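You operate a simulated robot arm through the tools that you are given. There is no shell and no other tool.

You are at the controls of a simulated robot arm. One attempt, no reset.

## Task
Put things in order on the top of the touch-up bench. At the end: the grey corner guard stands where the orange balance weight stood; the red port plug stands on top of the thick gauge block; the brown tint bottle stands where the grey corner guard stood; the orange balance weight from the top of the touch-up bench stands where the brown cork sander stood; the brown cork sander is on the silver loose reflector plate; whatever was shut is shut again. Leave all else as you found it, and nothing knocked over.

The check looks at the end state, three seconds after you hand in, the way a careful person would. Anything else that was tipped, shoved, dropped, spilled or broken makes it a failure.

## Robot
A 5-joint arm with a two-finger parallel gripper, fixed in place. Base frame: the origin is at the foot of the arm, x ahead of it, y to its left, z up; the work surface is at about z = 0. Readings come in mm, degrees, newtons and seconds.
With the tool pointing down near the work surface it reaches from about 260 to 680 mm from the base axis. Its first joint turns from -66.0 to 66.0 degrees. The tool tilts only in the upright plane through the base axis and itself; it spins freely about its own axis. Payload 2.9 kg.
The TCP is the grasp point between the finger pads, 30 mm short of the fingertips. In the tool frame z runs along the fingers and y along their closing line. Largest opening 110 mm; finger width 20, thickness 10; the body of the gripper, 48 by 112 mm, starts 55 mm behind the TCP.
Orientation is that of the tool frame in the base frame, as a unit quaternion [x, y, z, w]. With the fingers straight down and closing along the base's y, the tool's x points along the base's -x, its y along +y and its z along -z.

## Interface
- The arm moves only by the tool jog_arm. Its argument "series" is one flat list of numbers, 7 for each row, row after row: the shift along the base's x, y, z in mm, then the turn, a rotation vector about the base's x, y, z in rad, then the opening, from 0 (shut) to 1 (fully open). In form: [x, y, z, wx, wy, wz, hand, x, y, z, wx, wy, wz, hand, ...]. A call has 1 to 20 rows; each row is the pose to reach, as a shift and turn from the pose commanded when the call began. Rows are played at 5 a second. More than 50 mm and 8.6 degrees between two rows, or a gripper value outside its range, and nothing of the call is played. A pose out of reach is approached as far as the arm can. The call stops where the force on the tool passes 40 N (or 10 N more than at its start, if that is more) or the arm is blocked; 0.2 s more then pass. The fingers move at their own pace (about 108 mm/s each) and stop on an object; they squeeze with about 45 N. The grip force told is the motor's: it shows also when the fingers shut on nothing. Time passes only in rows, and 0.2 s behind the last, so rows that repeat a pose let the fingers close. The reply holds the time, the measured pose of the TCP, the force on the tool along the base axes, the opening and the grip force, in the units named above and with some noise, with the torque about the TCP (base axes, N m) and any sound that the robot's microphone picked up.
- Cameras (640 x 400 px; columns grow to the right, rows downward): "scene" is fixed at [29.5, -467.1, 597.8]; the picture's right is [0.74, -0.67, 0.00], its down [-0.42, -0.46, -0.78] and it looks along [0.52, 0.58, -0.63] (base axes); focal length 312 px, centre (320, 200). "wrist" rides on the gripper at [72, 17, -103] in the tool frame; the picture's right is [-0.23, 0.97, 0.00], its down [-0.76, -0.18, -0.62] and it looks along [-0.61, -0.14, 0.78] (tool axes); focal length 222 px, centre (320, 200). There is no depth. A picture from a camera that has moved, and an enlarged one, comes with that camera's place and axes in the base frame and with its lens. The place of the scene camera against the robot may be out by one fixed shift of up to 12 mm in any direction.
- camera(camera): a new picture of that camera. It takes no simulated time.
- zoom(camera, box): a new picture of the part [left, top, right, bottom] of that camera's present view, enlarged. It takes no simulated time.
- sign_off(): hands the job in; it is judged then, once.

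Places have to be worked out from the pictures, the camera data and where the tool is seen. Open the gripper and draw the arm clear of the work before you hand the job in, unless the task says otherwise.

The tools are called after "Request:" as a command line: name --argument value ..., lists and objects as JSON in quotes. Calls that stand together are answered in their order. jog_arm: Moves the arm, as the interface text tells. Its arguments: {"type":"object","properties":{"series":{"type":"array","items":{"type":"number"}}},"required":["series"]} The other tools are called the same way: camera (camera) takes a picture; zoom (camera, box) takes an enlarged picture of a part of a camera's view; sign_off () hands the job in.

At the start:

```text
t: 0.0
tool_pos: [386.7, -141.3, 291.7]
orientation: [0.0, 1.0, 0.0, 0.0]
force: [-0.4, 1.2, 0.5]
wrist_torque: [0.02, 0.01, 0.0]
finger_gap: 109.9
finger_force: 0.0
```

scene: 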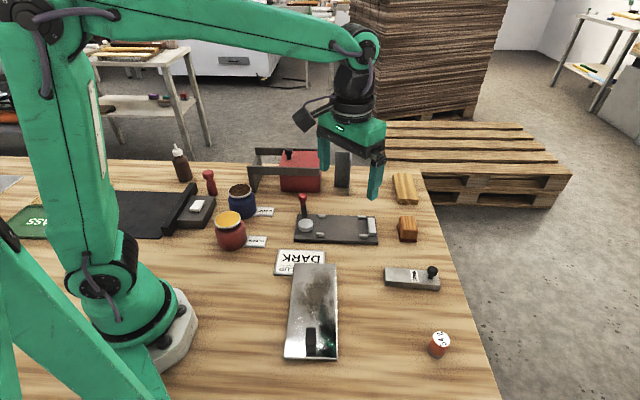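
wrist: 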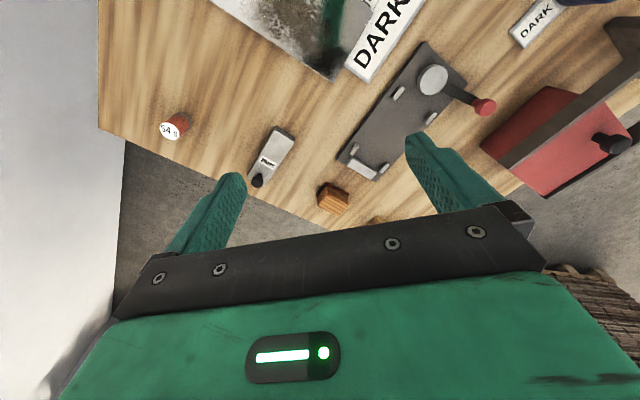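

I start by looking closer at the scene to identify each object before moving anything.

Request:
zoom --camera "scene" --box '[150, 130, 310, 230]'

Request:
zoom --camera "scene" --box '[270, 130, 430, 230]'

Request:
zoom --camera "scene" --box '[260, 190, 500, 370]'

Request:
zoom --camera "scene" --box '[0, 130, 240, 280]'

Request:
zoom --camera "wrist" --box '[100, 0, 640, 230]'

```text
4.00 times, centred on (230, 180) of scene
camera zoom: at [29.5, -467.1, 597.8], right [0.74, -0.67, 0.0], down [-0.42, -0.46, -0.78], along [0.52, 0.58, -0.63], focal length 1247 px, centre (680, 280)
```

zoom: 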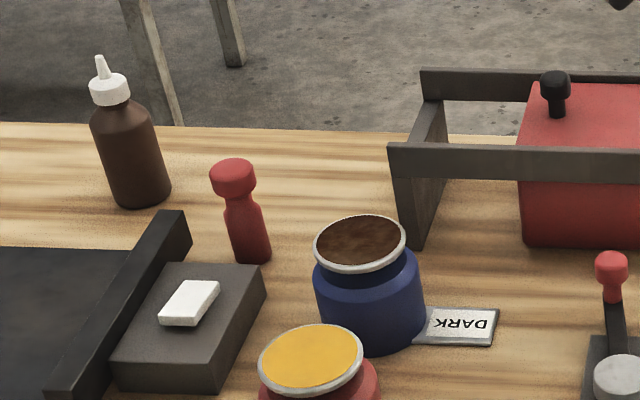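

```text
4.00 times, centred on (350, 180) of scene
camera zoom: at [29.5, -467.1, 597.8], right [0.74, -0.67, 0.0], down [-0.42, -0.46, -0.78], along [0.52, 0.58, -0.63], focal length 1247 px, centre (200, 280)
```

zoom: 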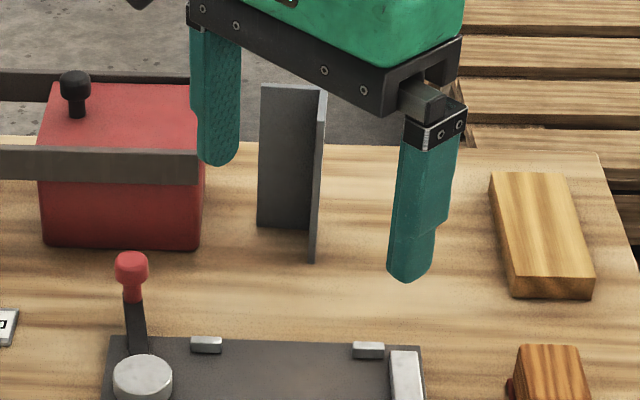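

```text
2.22 times, centred on (380, 280) of scene
camera zoom: at [29.5, -467.1, 597.8], right [0.74, -0.67, 0.0], down [-0.42, -0.46, -0.78], along [0.52, 0.58, -0.63], focal length 693 px, centre (187, 22)
```

zoom: 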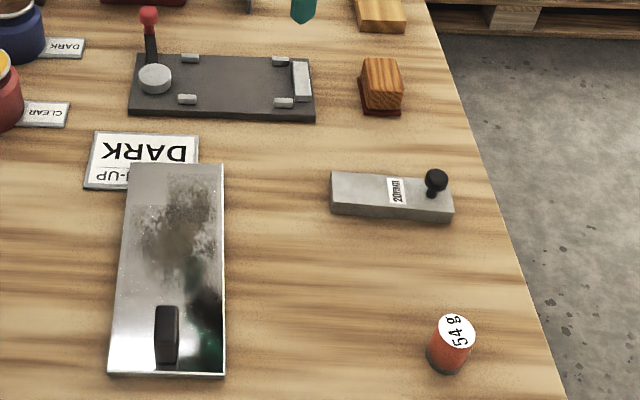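

```text
2.67 times, centred on (120, 205) of scene
camera zoom: at [29.5, -467.1, 597.8], right [0.74, -0.67, 0.0], down [-0.42, -0.46, -0.78], along [0.52, 0.58, -0.63], focal length 832 px, centre (853, 187)
```

zoom: 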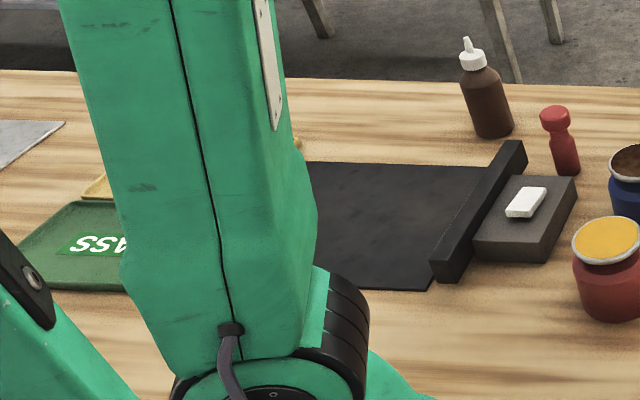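

```text
1.19 times, centred on (370, 115) of wrist
camera zoom: at [315.5, -125.3, 394.0], right [0.23, 0.97, 0.0], down [0.76, -0.18, 0.62], along [0.61, -0.14, -0.78], focal length 263 px, centre (261, 301)
```

zoom: 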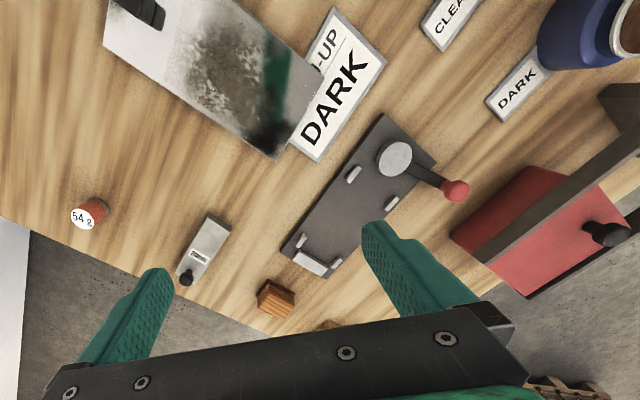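

The objects are roughly placed; I zoom in on the ambiguous ones (gauge block, wooden blocks, plate, left side).

Request:
zoom --camera "scene" --box '[370, 240, 466, 300]'

Request:
zoom --camera "scene" --box '[376, 160, 456, 250]'

Request:
zoom --camera "scene" --box '[264, 240, 360, 370]'

Request:
zoom --camera "scene" --box '[0, 160, 80, 250]'

Request:
zoom --camera "scene" --box '[100, 170, 220, 250]'

Request:
zoom --camera "scene" --box '[280, 190, 390, 260]'

Request:
zoom --camera "scene" --box '[240, 140, 350, 200]'

Request:
zoom --camera "scene" --box '[0, 20, 240, 170]'

```text
6.67 times, centred on (418, 270) of scene
camera zoom: at [29.5, -467.1, 597.8], right [0.74, -0.67, 0.0], down [-0.42, -0.46, -0.78], along [0.52, 0.58, -0.63], focal length 2079 px, centre (-333, -267)
```

zoom: 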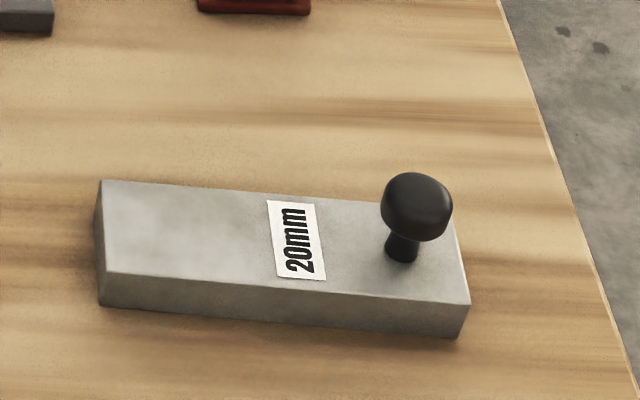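

```text
4.44 times, centred on (416, 205) of scene
camera zoom: at [29.5, -467.1, 597.8], right [0.74, -0.67, 0.0], down [-0.42, -0.46, -0.78], along [0.52, 0.58, -0.63], focal length 1386 px, centre (-107, 178)
```

zoom: 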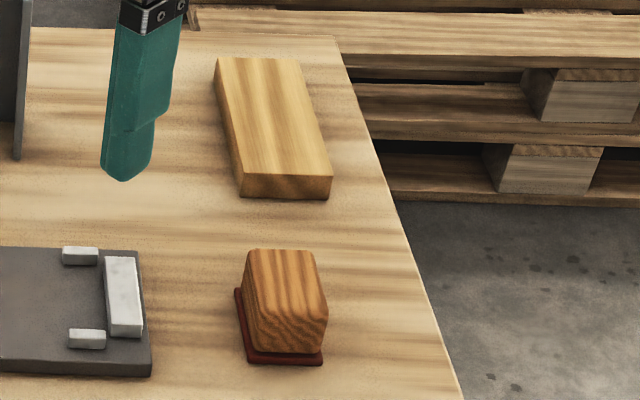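

```text
3.08 times, centred on (312, 305) of scene
camera zoom: at [29.5, -467.1, 597.8], right [0.74, -0.67, 0.0], down [-0.42, -0.46, -0.78], along [0.52, 0.58, -0.63], focal length 959 px, centre (345, -123)
```

zoom: 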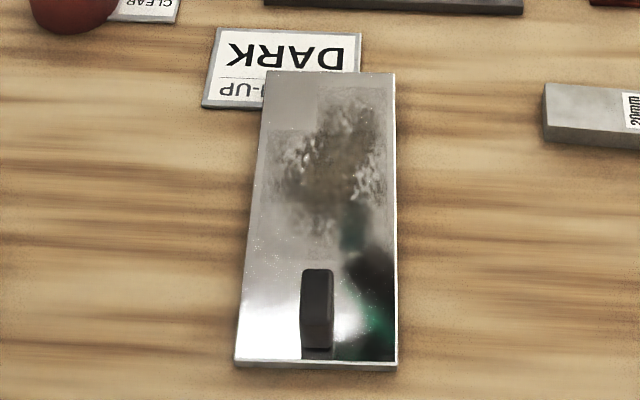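

```text
4.44 times, centred on (40, 205) of scene
camera zoom: at [29.5, -467.1, 597.8], right [0.74, -0.67, 0.0], down [-0.42, -0.46, -0.78], along [0.52, 0.58, -0.63], focal length 1386 px, centre (1564, 178)
```

zoom: 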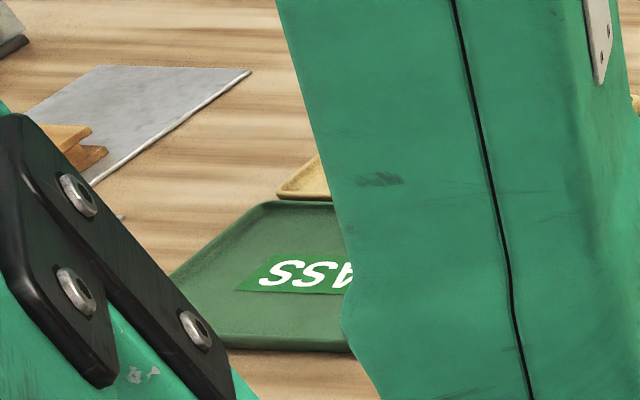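

```text
5.00 times, centred on (160, 210) of scene
camera zoom: at [29.5, -467.1, 597.8], right [0.74, -0.67, 0.0], down [-0.42, -0.46, -0.78], along [0.52, 0.58, -0.63], focal length 1559 px, centre (1120, 150)
```

zoom: 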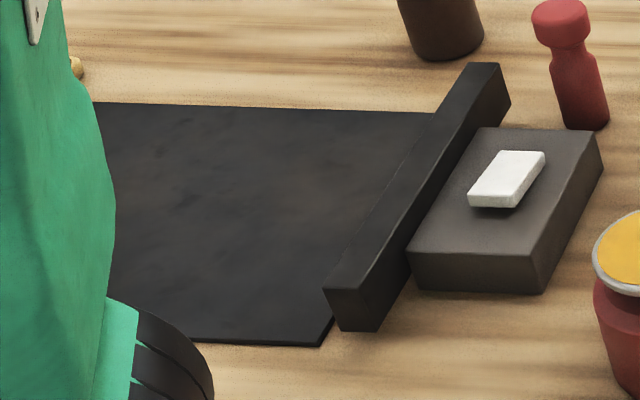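

```text
5.71 times, centred on (335, 225) of scene
camera zoom: at [29.5, -467.1, 597.8], right [0.74, -0.67, 0.0], down [-0.42, -0.46, -0.78], along [0.52, 0.58, -0.63], focal length 1782 px, centre (234, 57)
```

zoom: 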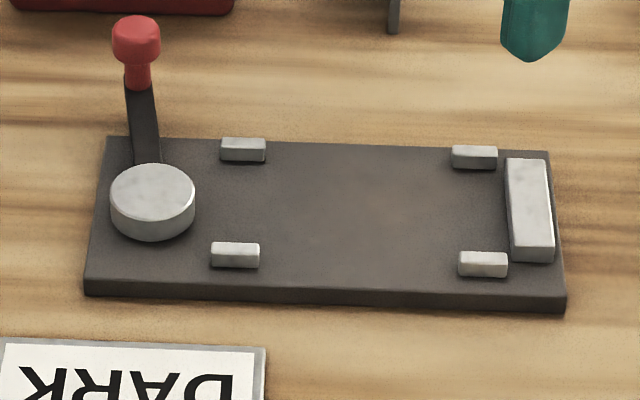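

```text
5.82 times, centred on (295, 170) of scene
camera zoom: at [29.5, -467.1, 597.8], right [0.74, -0.67, 0.0], down [-0.42, -0.46, -0.78], along [0.52, 0.58, -0.63], focal length 1814 px, centre (466, 374)
```

zoom: 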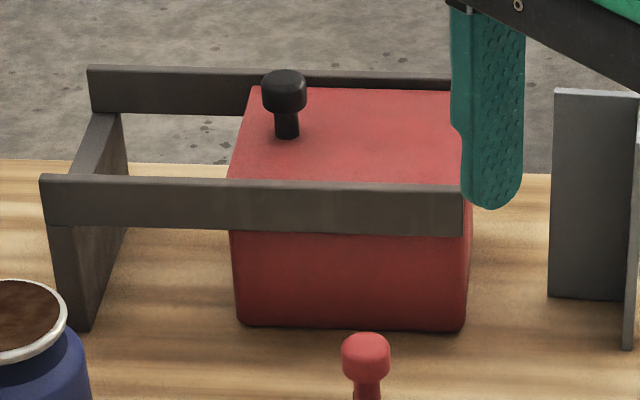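

```text
2.67 times, centred on (120, 95) of scene
camera zoom: at [29.5, -467.1, 597.8], right [0.74, -0.67, 0.0], down [-0.42, -0.46, -0.78], along [0.52, 0.58, -0.63], focal length 832 px, centre (853, 480)
```

zoom: 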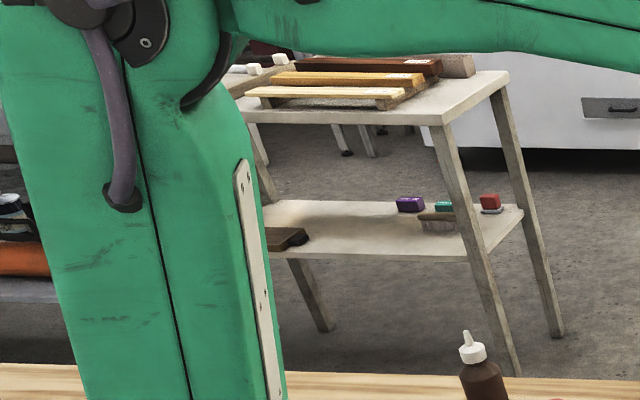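

The brown block with the red base is the sander, the "20mm" block with a black knob the gauge block, the standing L-profile the corner guard. I fly toward the sander to look down on the right-hand objects with the wrist camera.

Request:
jog_arm --series '[45, -10, 0, 0, 0, 0, 1, 90, -20, 0, 0, 0, 0, 1, 130, -30, 0, 0, 0, 0, 1, 170, -40, 0, 0, 0, 0, 1, 190, -40, 0, 0, 0, 0, 1]'

Request:
camera --camera "wrist"

Request:
camera --camera "scene"

```text
t: 1.2
tool_pos: [575.6, -180.8, 291.9]
orientation: [0.0, 1.0, -0.001, 0.0]
force: [-0.1, -0.8, 0.2]
wrist_torque: [-0.03, 0.01, -0.01]
finger_gap: 110.0
finger_force: 0.1
```

```text
taken
camera wrist: at [505.3, -164.6, 393.4], right [0.23, 0.97, 0.0], down [0.76, -0.18, 0.62], along [0.61, -0.14, -0.78], focal length 222 px, centre (320, 200)
```

wrist: 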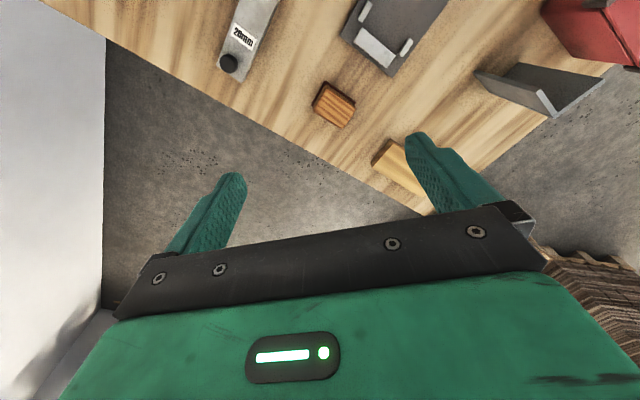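

```text
taken
```

scene: 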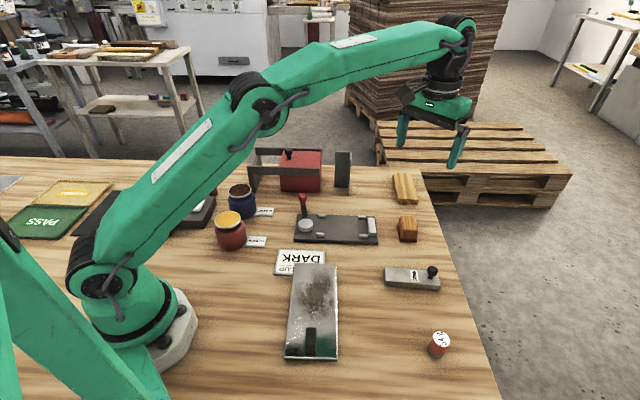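

I zoom on the sander, guard and gauge block from here.

Request:
zoom --camera "wrist" --box '[280, 60, 440, 160]'

Request:
zoom --camera "wrist" --box '[460, 30, 620, 130]'

Request:
zoom --camera "scene" --box '[240, 130, 440, 255]'

```text
4.00 times, centred on (360, 110) of wrist
camera zoom: at [505.3, -164.6, 393.4], right [0.23, 0.97, 0.0], down [0.76, -0.18, 0.62], along [0.61, -0.14, -0.78], focal length 888 px, centre (160, 560)
```

zoom: 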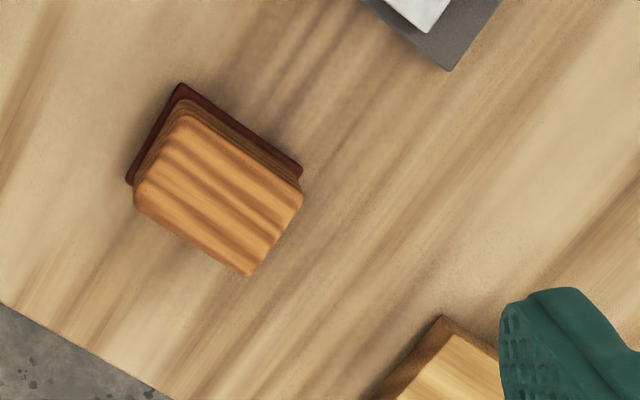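

```text
4.00 times, centred on (540, 80) of wrist
camera zoom: at [505.3, -164.6, 393.4], right [0.23, 0.97, 0.0], down [0.76, -0.18, 0.62], along [0.61, -0.14, -0.78], focal length 888 px, centre (-560, 680)
```

zoom: 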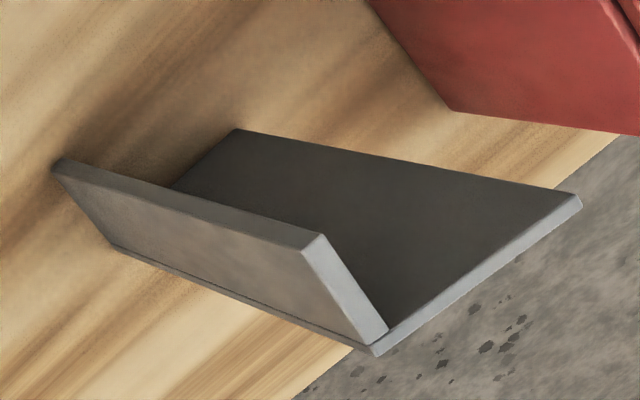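

```text
3.20 times, centred on (340, 192) of scene
camera zoom: at [29.5, -467.1, 597.8], right [0.74, -0.67, 0.0], down [-0.42, -0.46, -0.78], along [0.52, 0.58, -0.63], focal length 998 px, centre (256, 224)
```

zoom: 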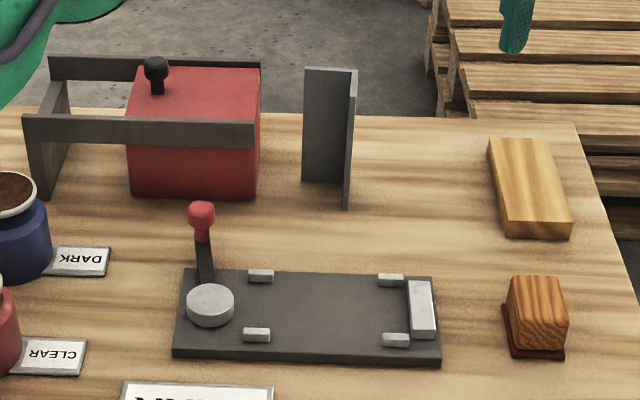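

The sander sits near (616, -166), its long side at about 45°. I rotate the gripper by 46.5° above it and lower to about z=150 to check alignment.

Request:
jog_arm --series '[7, 3, -25, 0, 0, 0.136, 1, 14, 6, -50, 0, 0, 0.272, 1, 21, 9, -75, 0, 0, 0.408, 1, 28, 12, -100, 0, 0, 0.544, 1, 35, 14, -125, 0, 0, 0.68, 1, 39, 15.5, -141.7, 0, 0, 0.812, 1, 39, 15.5, -141.7, 0, 0, 0.812, 1]'

Request:
camera --camera "wrist"

Request:
zoom --camera "scene" --box '[340, 130, 460, 250]'

```text
t: 2.8
tool_pos: [615.2, -166.2, 149.7]
orientation: [-0.396, 0.918, -0.001, -0.001]
force: [-0.1, -0.3, -0.1]
wrist_torque: [-0.01, 0.0, 0.03]
finger_gap: 110.1
finger_force: 0.0
```

```text
taken
camera wrist: at [554.7, -207.8, 251.9], right [-0.55, 0.83, 0.0], down [0.65, 0.43, 0.62], along [0.52, 0.34, -0.78], focal length 222 px, centre (320, 200)
```

wrist: 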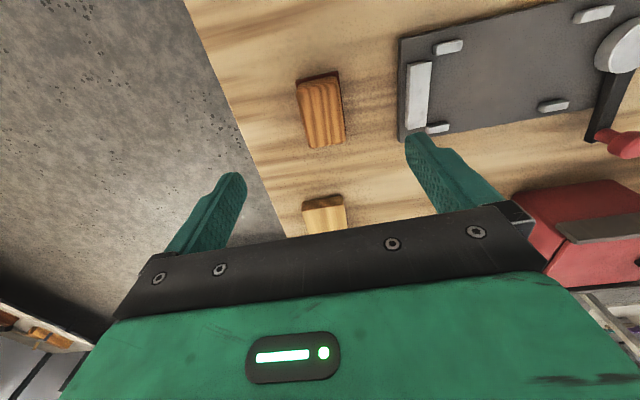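

```text
3.33 times, centred on (400, 190) of scene
camera zoom: at [29.5, -467.1, 597.8], right [0.74, -0.67, 0.0], down [-0.42, -0.46, -0.78], along [0.52, 0.58, -0.63], focal length 1039 px, centre (53, 233)
```

zoom: 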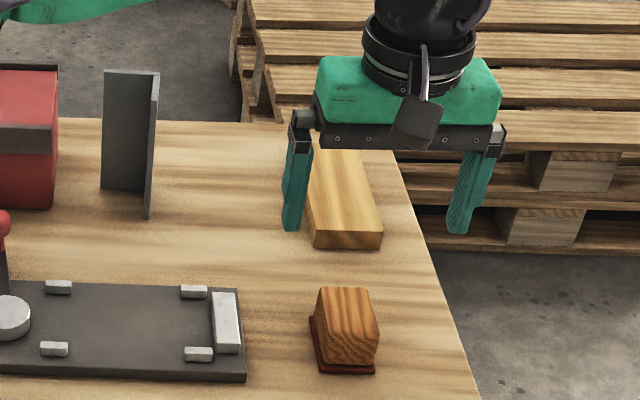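

I zoom on the sander in the wrist view for exact alignment.

Request:
zoom --camera "wrist" --box '[270, 50, 398, 210]'

```text
2.50 times, centred on (334, 130) of wrist
camera zoom: at [554.7, -207.8, 251.9], right [-0.55, 0.83, 0.0], down [0.65, 0.43, 0.62], along [0.52, 0.34, -0.78], focal length 555 px, centre (285, 375)
```

zoom: 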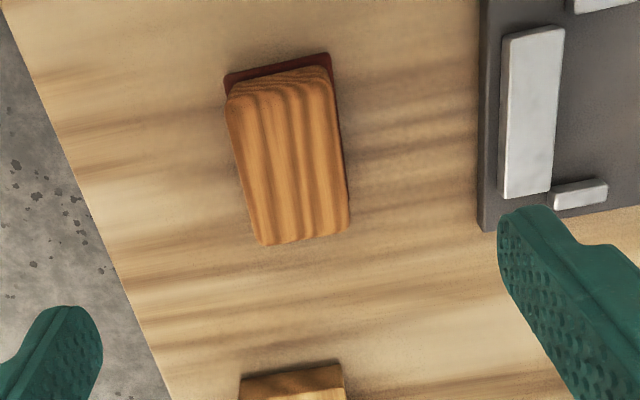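

The sander's centre is about 3.5 mm off the tool axis along the closing line, near (612, -164.5), about 33 mm high. I narrow the hand slightly to clear the fixture, descend to z=38 and grip the block.

Request:
jog_arm --series '[-3.5, 1.2, -30, 0, 0, 0, 0.75, -3.5, 1.2, -65, 0, 0, 0, 0.75, -3.5, 1.2, -90, 0, 0, 0, 0.75, -3.5, 1.2, -112, 0, 0, 0, 0.75, -3.5, 1.2, -112, 0, 0, 0, 0.75, -3.5, 1.2, -112, 0, 0, 0, 0.3, -3.5, 1.2, -112, 0, 0, 0, 0.2, -3.5, 1.2, -112, 0, 0, 0, 0.2]'

Request:
camera --camera "wrist"

Request:
zoom --camera "scene" --box '[340, 130, 460, 250]'

```text
t: 4.6
tool_pos: [613.1, -164.1, 37.9]
orientation: [-0.396, 0.918, 0.0, -0.001]
force: [-0.4, -0.3, 0.3]
wrist_torque: [-0.04, -0.01, 0.0]
finger_gap: 43.0
finger_force: 45.1
```

```text
taken
camera wrist: at [551.7, -206.8, 140.1], right [-0.55, 0.83, 0.0], down [0.65, 0.43, 0.62], along [0.52, 0.34, -0.78], focal length 222 px, centre (320, 200)
```

wrist: 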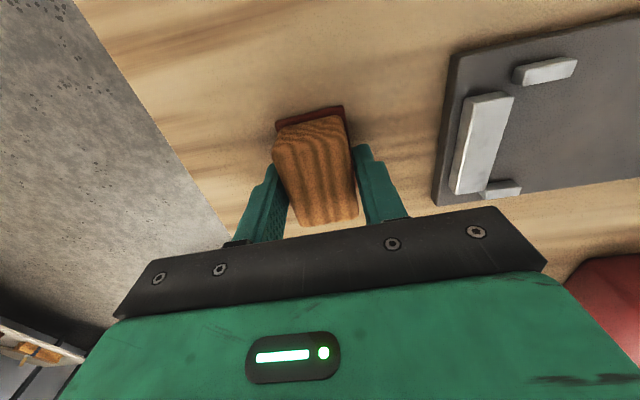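

```text
3.33 times, centred on (400, 190) of scene
camera zoom: at [29.5, -467.1, 597.8], right [0.74, -0.67, 0.0], down [-0.42, -0.46, -0.78], along [0.52, 0.58, -0.63], focal length 1039 px, centre (53, 233)
```

zoom: 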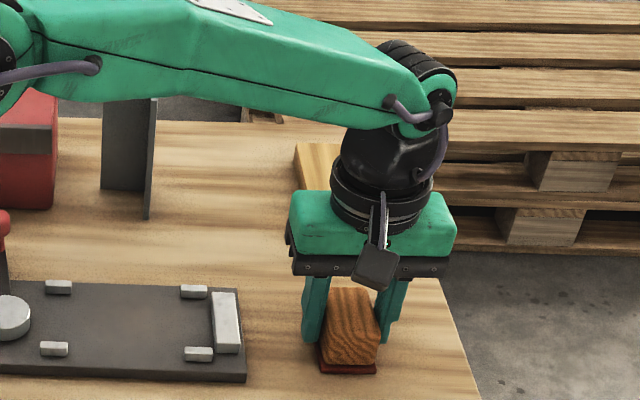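

Holding the sander firmly (43 mm gap). I lift it to z=200 and carry it over toward the reflector plate, to look at the plate before setting down.

Request:
jog_arm --series '[0, 0, 30, 0, 0, 0, 0.2, 0, 0, 75, 0, 0, 0, 0.2, 0, 0, 120, 0, 0, 0, 0.2, 0, 0, 162, 0, 0, 0, 0.2, -40, 2, 172, 0, 0, 0, 0.2, -85, 4, 172, 0, 0, 0, 0.2, -130, 6, 172, 0, 0, 0, 0.2, -175, 8, 172, 0, 0, 0, 0.2, -220, 10, 172, 0, 0, 0, 0.2, -262, 12, 172, 0, 0, 0, 0.2, -292, 14, 172, 0, 0, 0, 0.2, -292, 14, 172, 0, 0, 0, 0.2]'

Request:
camera --camera "wrist"

Request:
camera --camera "scene"

```text
t: 7.2
tool_pos: [321.3, -150.9, 210.8]
orientation: [-0.395, 0.919, 0.0, -0.001]
force: [-1.1, 0.3, -1.1]
wrist_torque: [0.03, -0.02, -0.02]
finger_gap: 43.2
finger_force: 44.7
```

```text
taken
camera wrist: at [259.6, -192.8, 312.9], right [-0.55, 0.83, 0.0], down [0.65, 0.43, 0.62], along [0.52, 0.34, -0.78], focal length 222 px, centre (320, 200)
```

wrist: 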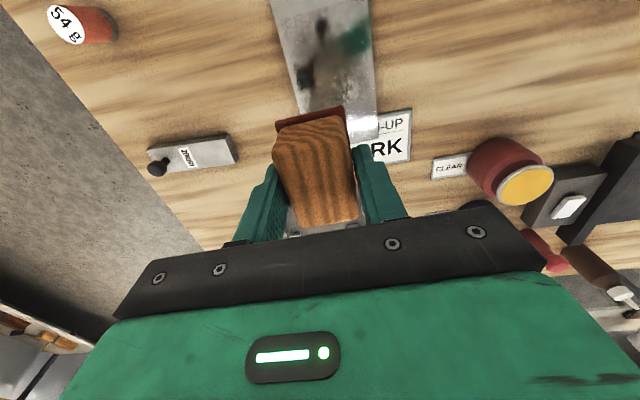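

```text
taken
```

scene: 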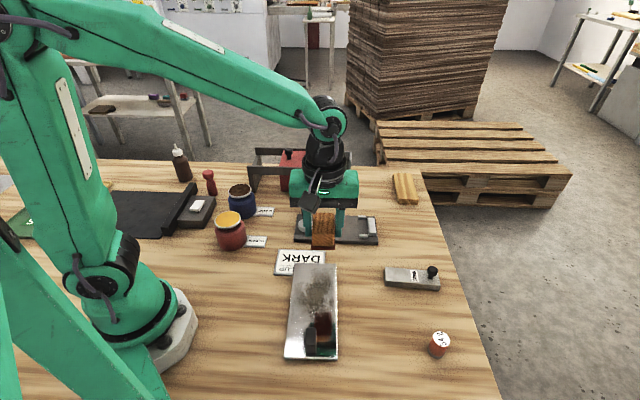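

The plate is aligned with the tool; its centre line is about 20 mm off along the tool's y. I zoom to check the plate's far end and thickness.

Request:
zoom --camera "wrist" --box '[250, 0, 450, 180]'

Request:
zoom --camera "scene" --box '[270, 240, 350, 290]'

Request:
zoom --camera "scene" --box '[270, 315, 350, 370]'

```text
2.22 times, centred on (350, 90) of wrist
camera zoom: at [259.6, -192.8, 312.9], right [-0.55, 0.83, 0.0], down [0.65, 0.43, 0.62], along [0.52, 0.34, -0.78], focal length 494 px, centre (253, 444)
```

zoom: 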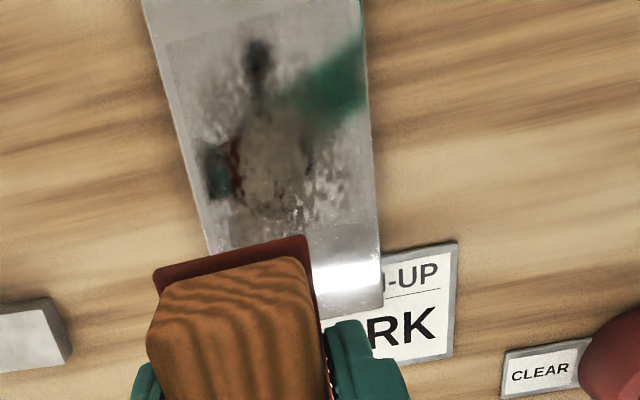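

```text
8.00 times, centred on (310, 265) of scene
camera zoom: at [29.5, -467.1, 597.8], right [0.74, -0.67, 0.0], down [-0.42, -0.46, -0.78], along [0.52, 0.58, -0.63], focal length 2495 px, centre (400, -320)
```

zoom: 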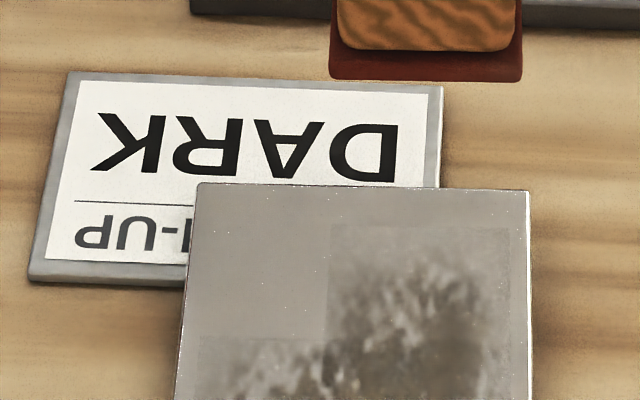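

```text
7.27 times, centred on (310, 342) of scene
camera zoom: at [29.5, -467.1, 597.8], right [0.74, -0.67, 0.0], down [-0.42, -0.46, -0.78], along [0.52, 0.58, -0.63], focal length 2268 px, centre (393, -836)
```

zoom: 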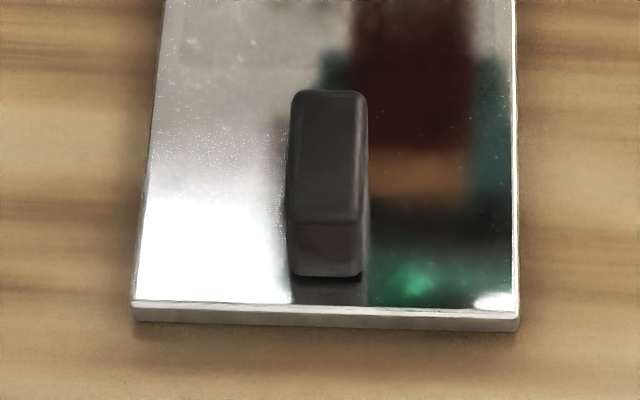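

The plate is about 100 mm wide and 6 mm thick, its free part centred near (300, -144). I move over it and lower to just above contact.

Request:
jog_arm --series '[-21, 6.5, -30, 0, 0, 0, 0.2, -21, 6.5, -70, 0, 0, 0, 0.2, -21, 6.5, -110, 0, 0, 0, 0.2, -21, 6.5, -140, 0, 0, 0, 0.2, -21, 6.5, -158, 0, 0, 0, 0.2, -21, 6.5, -158, 0, 0, 0, 0.2]'

Request:
zoom --camera "scene" --box '[250, 220, 380, 370]'

Request:
camera --camera "wrist"

```text
t: 8.6
tool_pos: [299.4, -144.2, 51.9]
orientation: [-0.396, 0.918, 0.001, 0.0]
force: [-3.8, 3.4, 12.7]
wrist_torque: [0.38, -0.09, 0.16]
finger_gap: 43.1
finger_force: 44.7
```

```text
2.67 times, centred on (315, 295) of scene
camera zoom: at [29.5, -467.0, 597.9], right [0.74, -0.67, 0.0], down [-0.42, -0.46, -0.78], along [0.52, 0.58, -0.63], focal length 832 px, centre (333, -53)
```

zoom: 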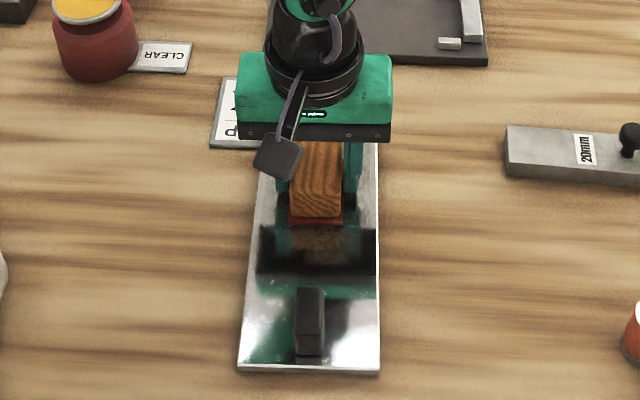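

```text
taken
camera wrist: at [239.1, -185.8, 154.1], right [-0.55, 0.83, 0.0], down [0.65, 0.43, 0.62], along [0.52, 0.34, -0.78], focal length 222 px, centre (320, 200)
```

wrist: 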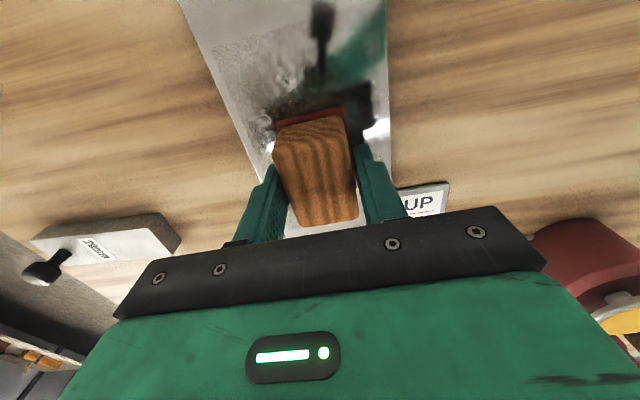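

A 12.7 N upward force shows contact at z≈52. I zoom in to check the contact before releasing.

Request:
zoom --camera "scene" --box '[280, 250, 350, 310]'

Request:
zoom --camera "wrist" --box '[230, 60, 430, 240]'

```text
6.67 times, centred on (315, 280) of scene
camera zoom: at [29.5, -467.0, 597.9], right [0.74, -0.67, 0.0], down [-0.42, -0.46, -0.78], along [0.52, 0.58, -0.63], focal length 2079 px, centre (353, -333)
```

zoom: 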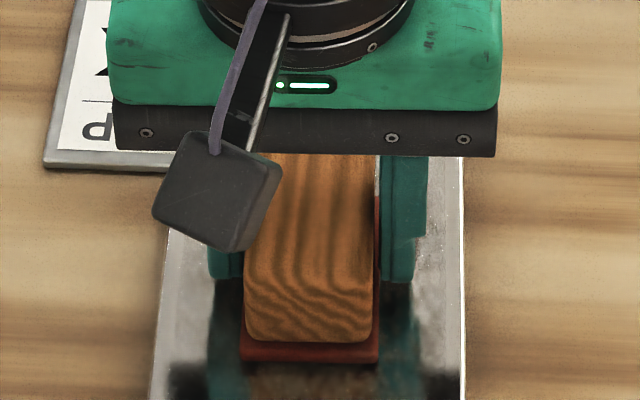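

```text
2.22 times, centred on (330, 150) of wrist
camera zoom: at [239.1, -185.8, 154.1], right [-0.55, 0.83, 0.0], down [0.65, 0.43, 0.62], along [0.52, 0.34, -0.78], focal length 494 px, centre (298, 311)
```

zoom: 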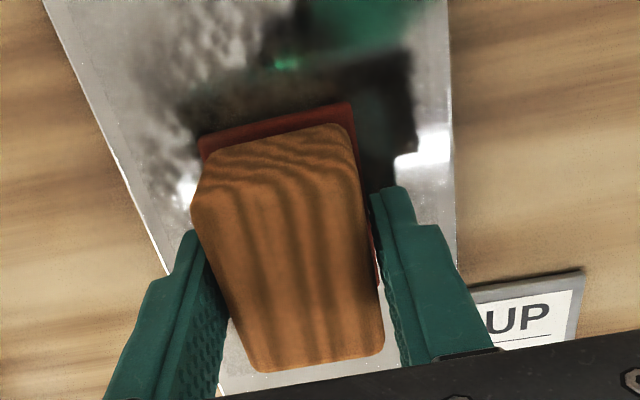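

It's resting on the plate. I ease off by 0.5 mm, open the fingers, then lift straight up.

Request:
jog_arm --series '[0, 0, 0.5, 0, 0, 0, 0.2, 0, 0, 0.5, 0, 0, 0, 0.5, 0, 0, 0.5, 0, 0, 0, 0.62, 0, 0, 0.5, 0, 0, 0, 0.62, 0, 0, 20, 0, 0, 0, 0.62, 0, 0, 60, 0, 0, 0, 0.7, 0, 0, 105, 0, 0, 0, 0.8, 0, 0, 150, 0, 0, 0, 1]'

Request:
zoom --camera "scene" --box '[250, 220, 380, 370]'

Request:
camera --camera "wrist"

```text
t: 10.4
tool_pos: [298.3, -144.3, 201.8]
orientation: [-0.396, 0.918, 0.0, -0.001]
force: [-0.3, -1.0, 0.4]
wrist_torque: [0.01, 0.0, 0.0]
finger_gap: 110.0
finger_force: 0.0
```

```text
2.67 times, centred on (315, 295) of scene
camera zoom: at [29.5, -467.1, 597.8], right [0.74, -0.67, 0.0], down [-0.42, -0.46, -0.78], along [0.52, 0.58, -0.63], focal length 832 px, centre (333, -53)
```

zoom: 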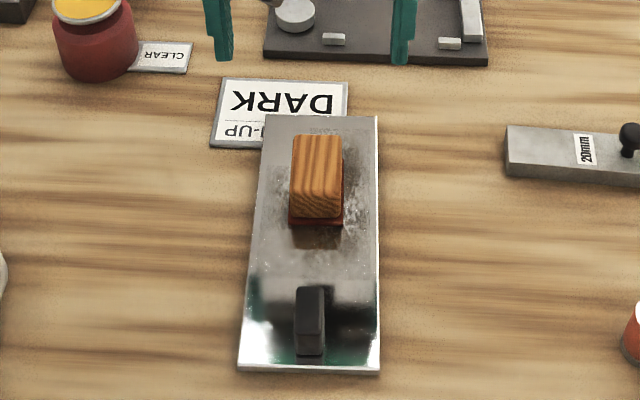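

```text
taken
camera wrist: at [238.1, -184.7, 303.8], right [-0.55, 0.83, 0.0], down [0.65, 0.43, 0.62], along [0.52, 0.34, -0.78], focal length 222 px, centre (320, 200)
```

wrist: 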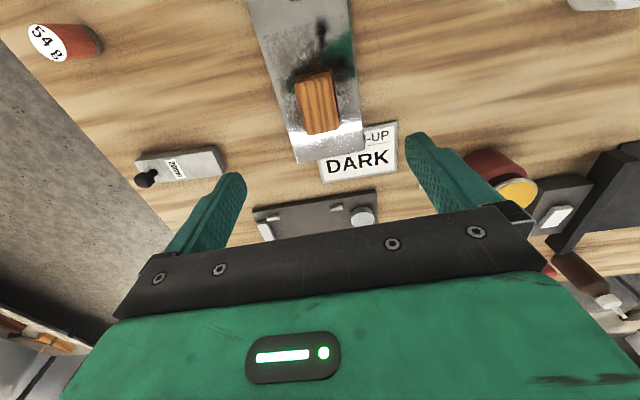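

The sander sits well on the plate and the plate hasn't moved. Next I move over the orange weight, near (397, -403).

Request:
jog_arm --series '[17, -44, 0, 0, 0, 0, 1, 34, -88, 0, 0, 0, 0, 1, 50, -132, 0, 0, 0, 0, 1, 66, -176, -5, 0, 0, 0, 1, 82, -220, -10, 0, 0, 0, 1, 97, -259, -30, 0, 0, 0, 1, 97, -259, -50, 0, 0, 0, 1, 97, -259, -50, 0, 0, 0, 1]'

Request:
camera --camera "wrist"

Request:
zoom --camera "scene" --box '[360, 240, 520, 400]'

```text
t: 12.2
tool_pos: [395.4, -403.8, 151.9]
orientation: [-0.397, 0.918, 0.0, 0.0]
force: [0.0, -0.1, -0.6]
wrist_torque: [-0.01, -0.02, 0.05]
finger_gap: 109.9
finger_force: 0.1
```

```text
taken
camera wrist: at [335.4, -445.3, 254.3], right [-0.55, 0.83, 0.0], down [0.65, 0.43, 0.62], along [0.52, 0.34, -0.78], focal length 222 px, centre (320, 200)
```

wrist: 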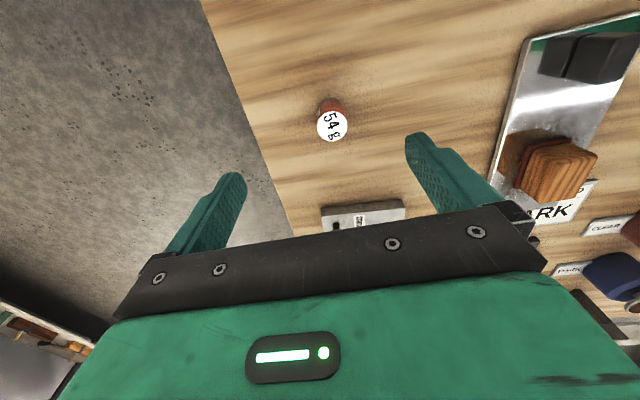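

```text
2.50 times, centred on (440, 320) of scene
camera zoom: at [29.5, -467.1, 597.8], right [0.74, -0.67, 0.0], down [-0.42, -0.46, -0.78], along [0.52, 0.58, -0.63], focal length 780 px, centre (20, -100)
```

zoom: 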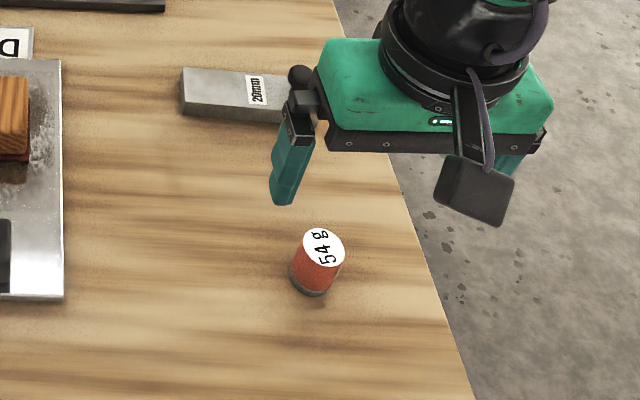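

Request:
zoom --camera "wrist" --box '[280, 70, 400, 145]'

```text
5.33 times, centred on (340, 108) of wrist
camera zoom: at [335.4, -445.3, 254.3], right [-0.55, 0.83, 0.0], down [0.65, 0.43, 0.62], along [0.52, 0.34, -0.78], focal length 1185 px, centre (213, 693)
```

zoom: 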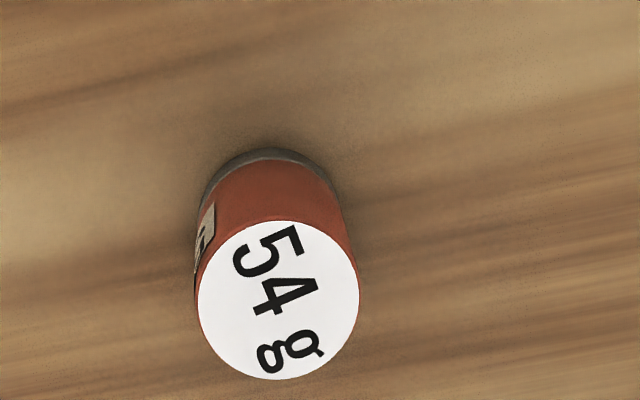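

The weight measures about 29 mm across, 40 mm high, with its base at (392, -391.5). I shift over it, descend to z=40 and grip.

Request:
jog_arm --series '[-3.3, 12, -30, 0, 0, 0, 0.7, -3.3, 12, -65, 0, 0, 0, 0.7, -3.3, 12, -95, 0, 0, 0, 0.7, -3.3, 12, -112, 0, 0, 0, 0.7, -3.3, 12, -112, 0, 0, 0, 0.6, -3.3, 12, -112, 0, 0, 0, 0.3, -3.3, 12, -112, 0, 0, 0, 0.1, -3.3, 12, -112, 0, 0, 0, 0.1]'

Request:
camera --camera "wrist"

Request:
zoom --camera "scene" --box '[360, 240, 520, 400]'

```text
t: 14.0
tool_pos: [393.8, -392.2, 39.4]
orientation: [-0.395, 0.919, 0.0, 0.0]
force: [0.0, -0.5, -0.5]
wrist_torque: [0.01, 0.01, -0.01]
finger_gap: 28.3
finger_force: 44.9
```

```text
taken
camera wrist: at [332.7, -433.2, 142.8], right [-0.55, 0.83, 0.0], down [0.65, 0.43, 0.62], along [0.52, 0.34, -0.78], focal length 222 px, centre (320, 200)
```

wrist: 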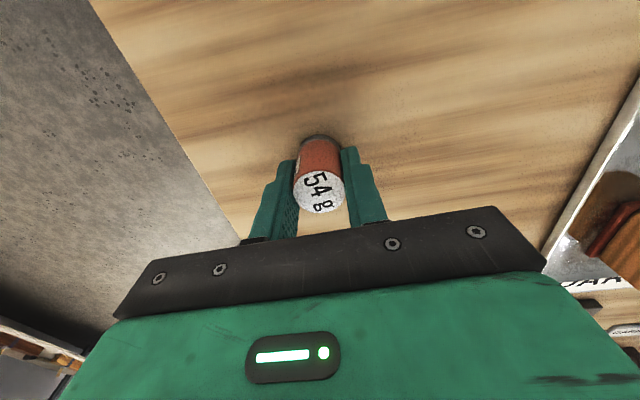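

```text
2.50 times, centred on (440, 320) of scene
camera zoom: at [29.5, -467.1, 597.8], right [0.74, -0.67, 0.0], down [-0.42, -0.46, -0.78], along [0.52, 0.58, -0.63], focal length 780 px, centre (20, -100)
```

zoom: 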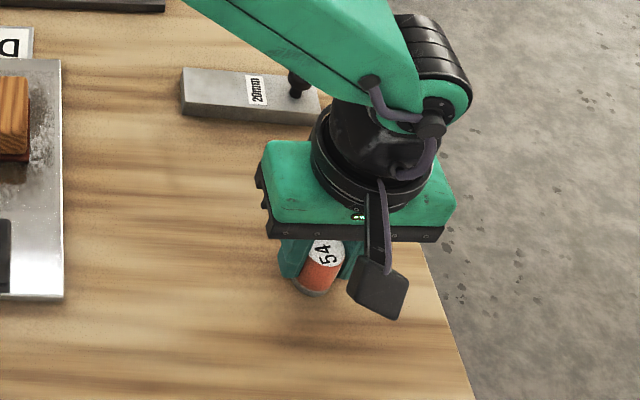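

Gripped (28 mm). I lift, carry it to the sander's old spot (612, -164.5) and lower to just above the surface.

Request:
jog_arm --series '[0, 0, 40, 0, 0, 0, 0.1, 0, 0, 85, 0, 0, 0, 0.1, 0, 0, 130, 0, 0, 0, 0.1, 31, 32, 150, 0, 0, 0, 0.1, 63, 65, 150, 0, 0, 0, 0.1, 95, 98, 150, 0, 0, 0, 0.1, 127, 131, 150, 0, 0, 0, 0.1, 159, 164, 150, 0, 0, 0, 0.1, 191, 197, 150, 0, 0, 0, 0.1, 219.1, 226.6, 140, 0, 0, 0, 0.1, 219.1, 226.6, 100, 0, 0, 0, 0.1, 219.1, 226.6, 60, 0, 0, 0, 0.1, 219.1, 226.6, 25, 0, 0, 0, 0.1, 219.1, 226.6, 5, 0, 0, 0, 0.1, 219.1, 226.6, 5, 0, 0, 0, 0.1]'

Request:
camera --camera "wrist"

Request:
zoom --camera "scene" --box '[340, 130, 460, 250]'

```text
t: 17.2
tool_pos: [612.4, -164.6, 44.1]
orientation: [-0.395, 0.919, 0.0, 0.0]
force: [0.5, 0.6, -0.9]
wrist_torque: [-0.05, 0.0, 0.02]
finger_gap: 28.3
finger_force: 44.2
```

```text
taken
camera wrist: at [551.2, -206.0, 146.2], right [-0.55, 0.83, 0.0], down [0.65, 0.43, 0.62], along [0.52, 0.34, -0.78], focal length 222 px, centre (320, 200)
```

wrist: 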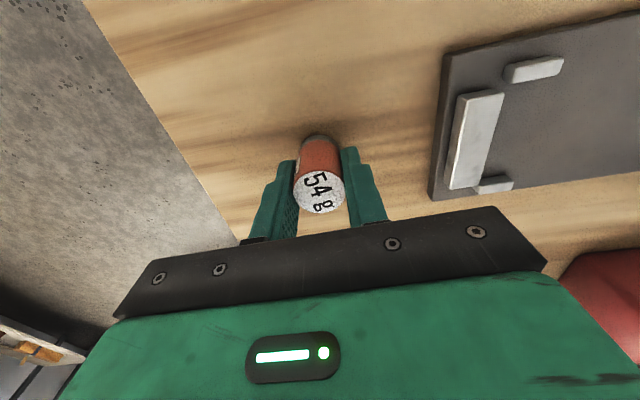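

```text
3.33 times, centred on (400, 190) of scene
camera zoom: at [29.5, -467.1, 597.8], right [0.74, -0.67, 0.0], down [-0.42, -0.46, -0.78], along [0.52, 0.58, -0.63], focal length 1039 px, centre (53, 233)
```

zoom: 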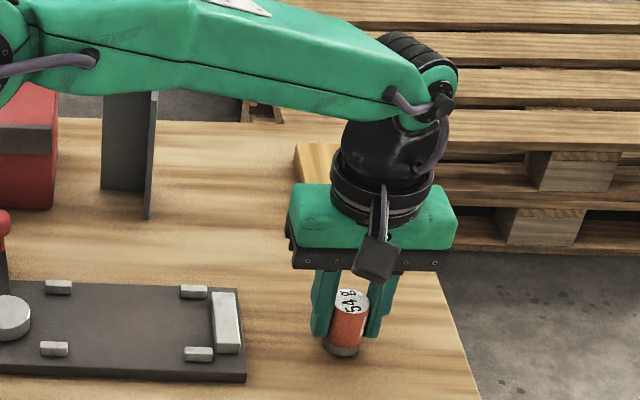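

Above the spot with about 4–5 mm to go; I lower to contact.

Request:
jog_arm --series '[0, 0, -2.5, 0, 0, 0, 0.1, 0, 0, -4.3, 0, 0, 0, 0.1, 0, 0, -4.8, 0, 0, 0, 0.1]'

```text
t: 18.0
tool_pos: [612.5, -165.2, 40.3]
orientation: [-0.396, 0.918, 0.0, 0.0]
force: [-0.8, 0.7, 1.8]
wrist_torque: [0.03, 0.04, 0.0]
finger_gap: 28.7
finger_force: 45.0
```

Close to or in light contact (z=40.3, 1.8 N). I release and lift straight up.

Request:
jog_arm --series '[0, 0, 0, 0, 0, 0, 0.2, 0, 0, 0, 0, 0, 0, 0.45, 0, 0, 0, 0, 0, 0, 0.5, 0, 0, 25, 0, 0, 0, 0.5, 0, 0, 65, 0, 0, 0, 0.6, 0, 0, 110, 0, 0, 0, 0.8, 0, 0, 150, 0, 0, 0, 1]'

Request:
zoom --camera "scene" --box '[340, 130, 460, 250]'

Request:
camera --camera "wrist"

```text
t: 19.6
tool_pos: [612.7, -164.9, 191.0]
orientation: [-0.395, 0.919, 0.001, 0.0]
force: [0.5, 0.4, 0.2]
wrist_torque: [0.03, 0.0, -0.01]
finger_gap: 110.0
finger_force: 0.0
```

```text
3.33 times, centred on (400, 190) of scene
camera zoom: at [29.5, -467.1, 597.8], right [0.74, -0.67, 0.0], down [-0.42, -0.46, -0.78], along [0.52, 0.58, -0.63], focal length 1039 px, centre (53, 233)
```

zoom: 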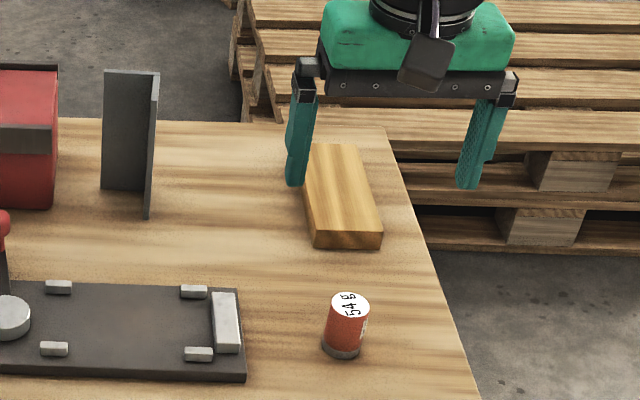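

```text
taken
camera wrist: at [551.5, -206.0, 293.0], right [-0.55, 0.83, 0.0], down [0.65, 0.43, 0.62], along [0.52, 0.34, -0.78], focal length 222 px, centre (320, 200)
```

wrist: 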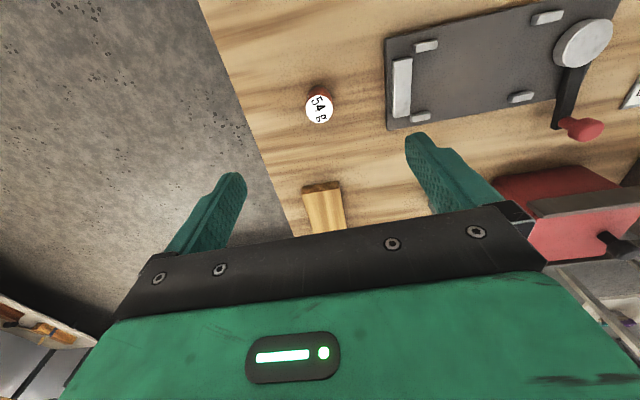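

The weight stands upright at its new place. Next I go above the corner guard (about (637, 70)), turning the tool to +36° so the fingers straddle its near flange, and look.

Request:
jog_arm --series '[0, 20, 30, 0, 0, 0, 1, 3, 60, 45, 0, 0, 0, 1, 7, 105, 45, 0, 0, -0.06, 1, 12, 150, 45, 0, 0, -0.12, 1, 18, 195, 45, 0, 0, -0.183, 1, 23, 236.5, 45, 0, 0, -0.183, 1, 23, 236.5, 45, 0, 0, -0.183, 1]'

Request:
camera --camera "wrist"

Request:
zoom --camera "scene" --box '[240, 90, 440, 240]'

```text
t: 21.2
tool_pos: [635.7, 72.2, 236.4]
orientation: [-0.309, 0.951, 0.0, -0.001]
force: [-0.2, -0.3, -0.4]
wrist_torque: [0.04, 0.0, 0.02]
finger_gap: 110.0
finger_force: 0.1
```

```text
taken
camera wrist: at [567.6, 42.6, 338.1], right [-0.39, 0.92, 0.0], down [0.72, 0.3, 0.62], along [0.57, 0.24, -0.78], focal length 222 px, centre (320, 200)
```

wrist: 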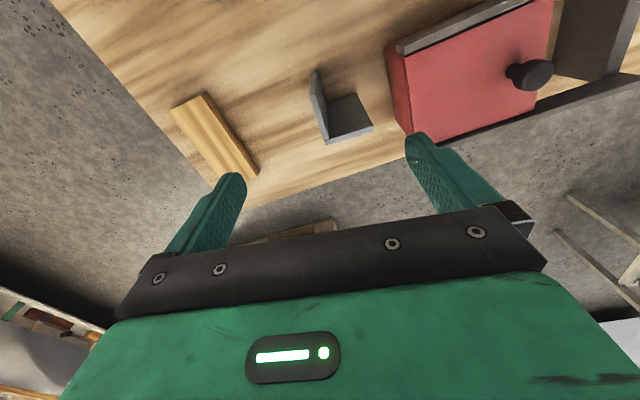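

```text
2.67 times, centred on (340, 165) of scene
camera zoom: at [29.6, -467.0, 597.8], right [0.74, -0.67, 0.0], down [-0.42, -0.46, -0.78], along [0.52, 0.58, -0.63], focal length 832 px, centre (267, 293)
```

zoom: 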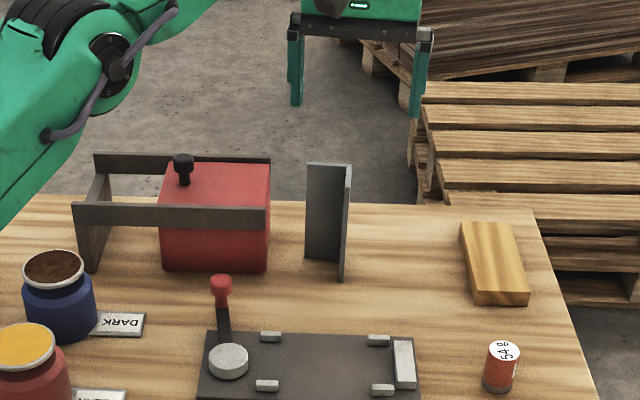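

Request:
zoom --camera "wrist" --box '[280, 50, 440, 150]'

```text
4.00 times, centred on (360, 100) of wrist
camera zoom: at [567.6, 42.6, 338.1], right [-0.39, 0.92, 0.0], down [0.72, 0.3, 0.62], along [0.57, 0.24, -0.78], focal length 888 px, centre (160, 600)
```

zoom: 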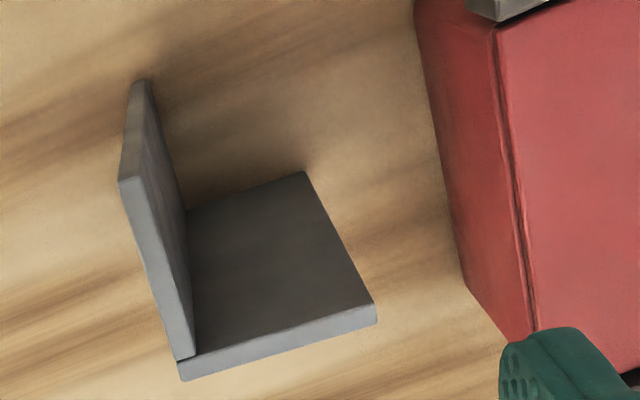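

The guard is 125 mm tall with ~50 mm flanges, turned about 5.4° from the tool. I turn to match, and descend with the flange between part-open fingers, to z=85.

Request:
jog_arm --series '[-4, -1.3, -20, 0, 0, 0.094, 0.7, -4, -1.3, -40, 0, 0, 0.094, 0.6, -4, -1.3, -60, 0, 0, 0.094, 0.55, -4, -1.3, -60, 0, 0, 0.094, 0.55]'

Request:
camera --camera "wrist"

Request:
zoom --camera "wrist" --box '[240, 50, 440, 230]'

```text
t: 22.2
tool_pos: [630.9, 69.7, 175.5]
orientation: [-0.354, 0.935, 0.0, 0.0]
force: [0.2, 0.3, -0.3]
wrist_torque: [0.01, 0.03, 0.01]
finger_gap: 60.6
finger_force: 0.0
```

```text
taken
camera wrist: at [567.1, 35.0, 277.7], right [-0.47, 0.88, 0.0], down [0.69, 0.37, 0.62], along [0.55, 0.3, -0.78], focal length 222 px, centre (320, 200)
```

wrist: 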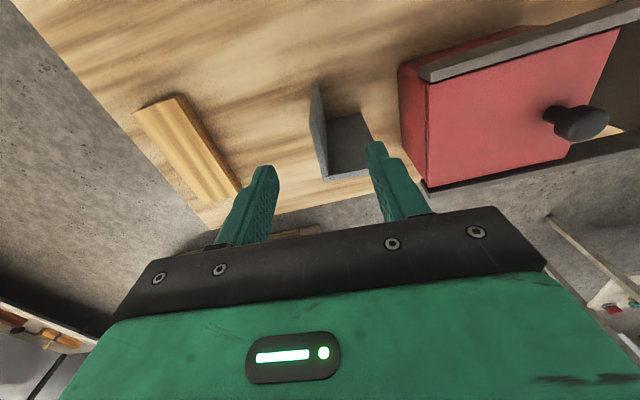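

```text
2.22 times, centred on (340, 140) of wrist
camera zoom: at [567.1, 35.0, 277.7], right [-0.47, 0.88, 0.0], down [0.69, 0.37, 0.62], along [0.55, 0.3, -0.78], focal length 494 px, centre (276, 333)
```

zoom: 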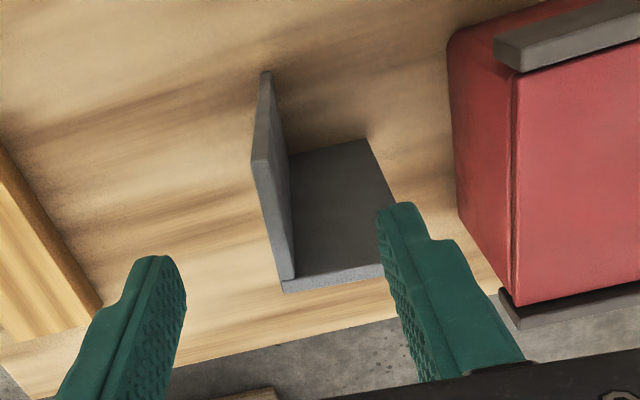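

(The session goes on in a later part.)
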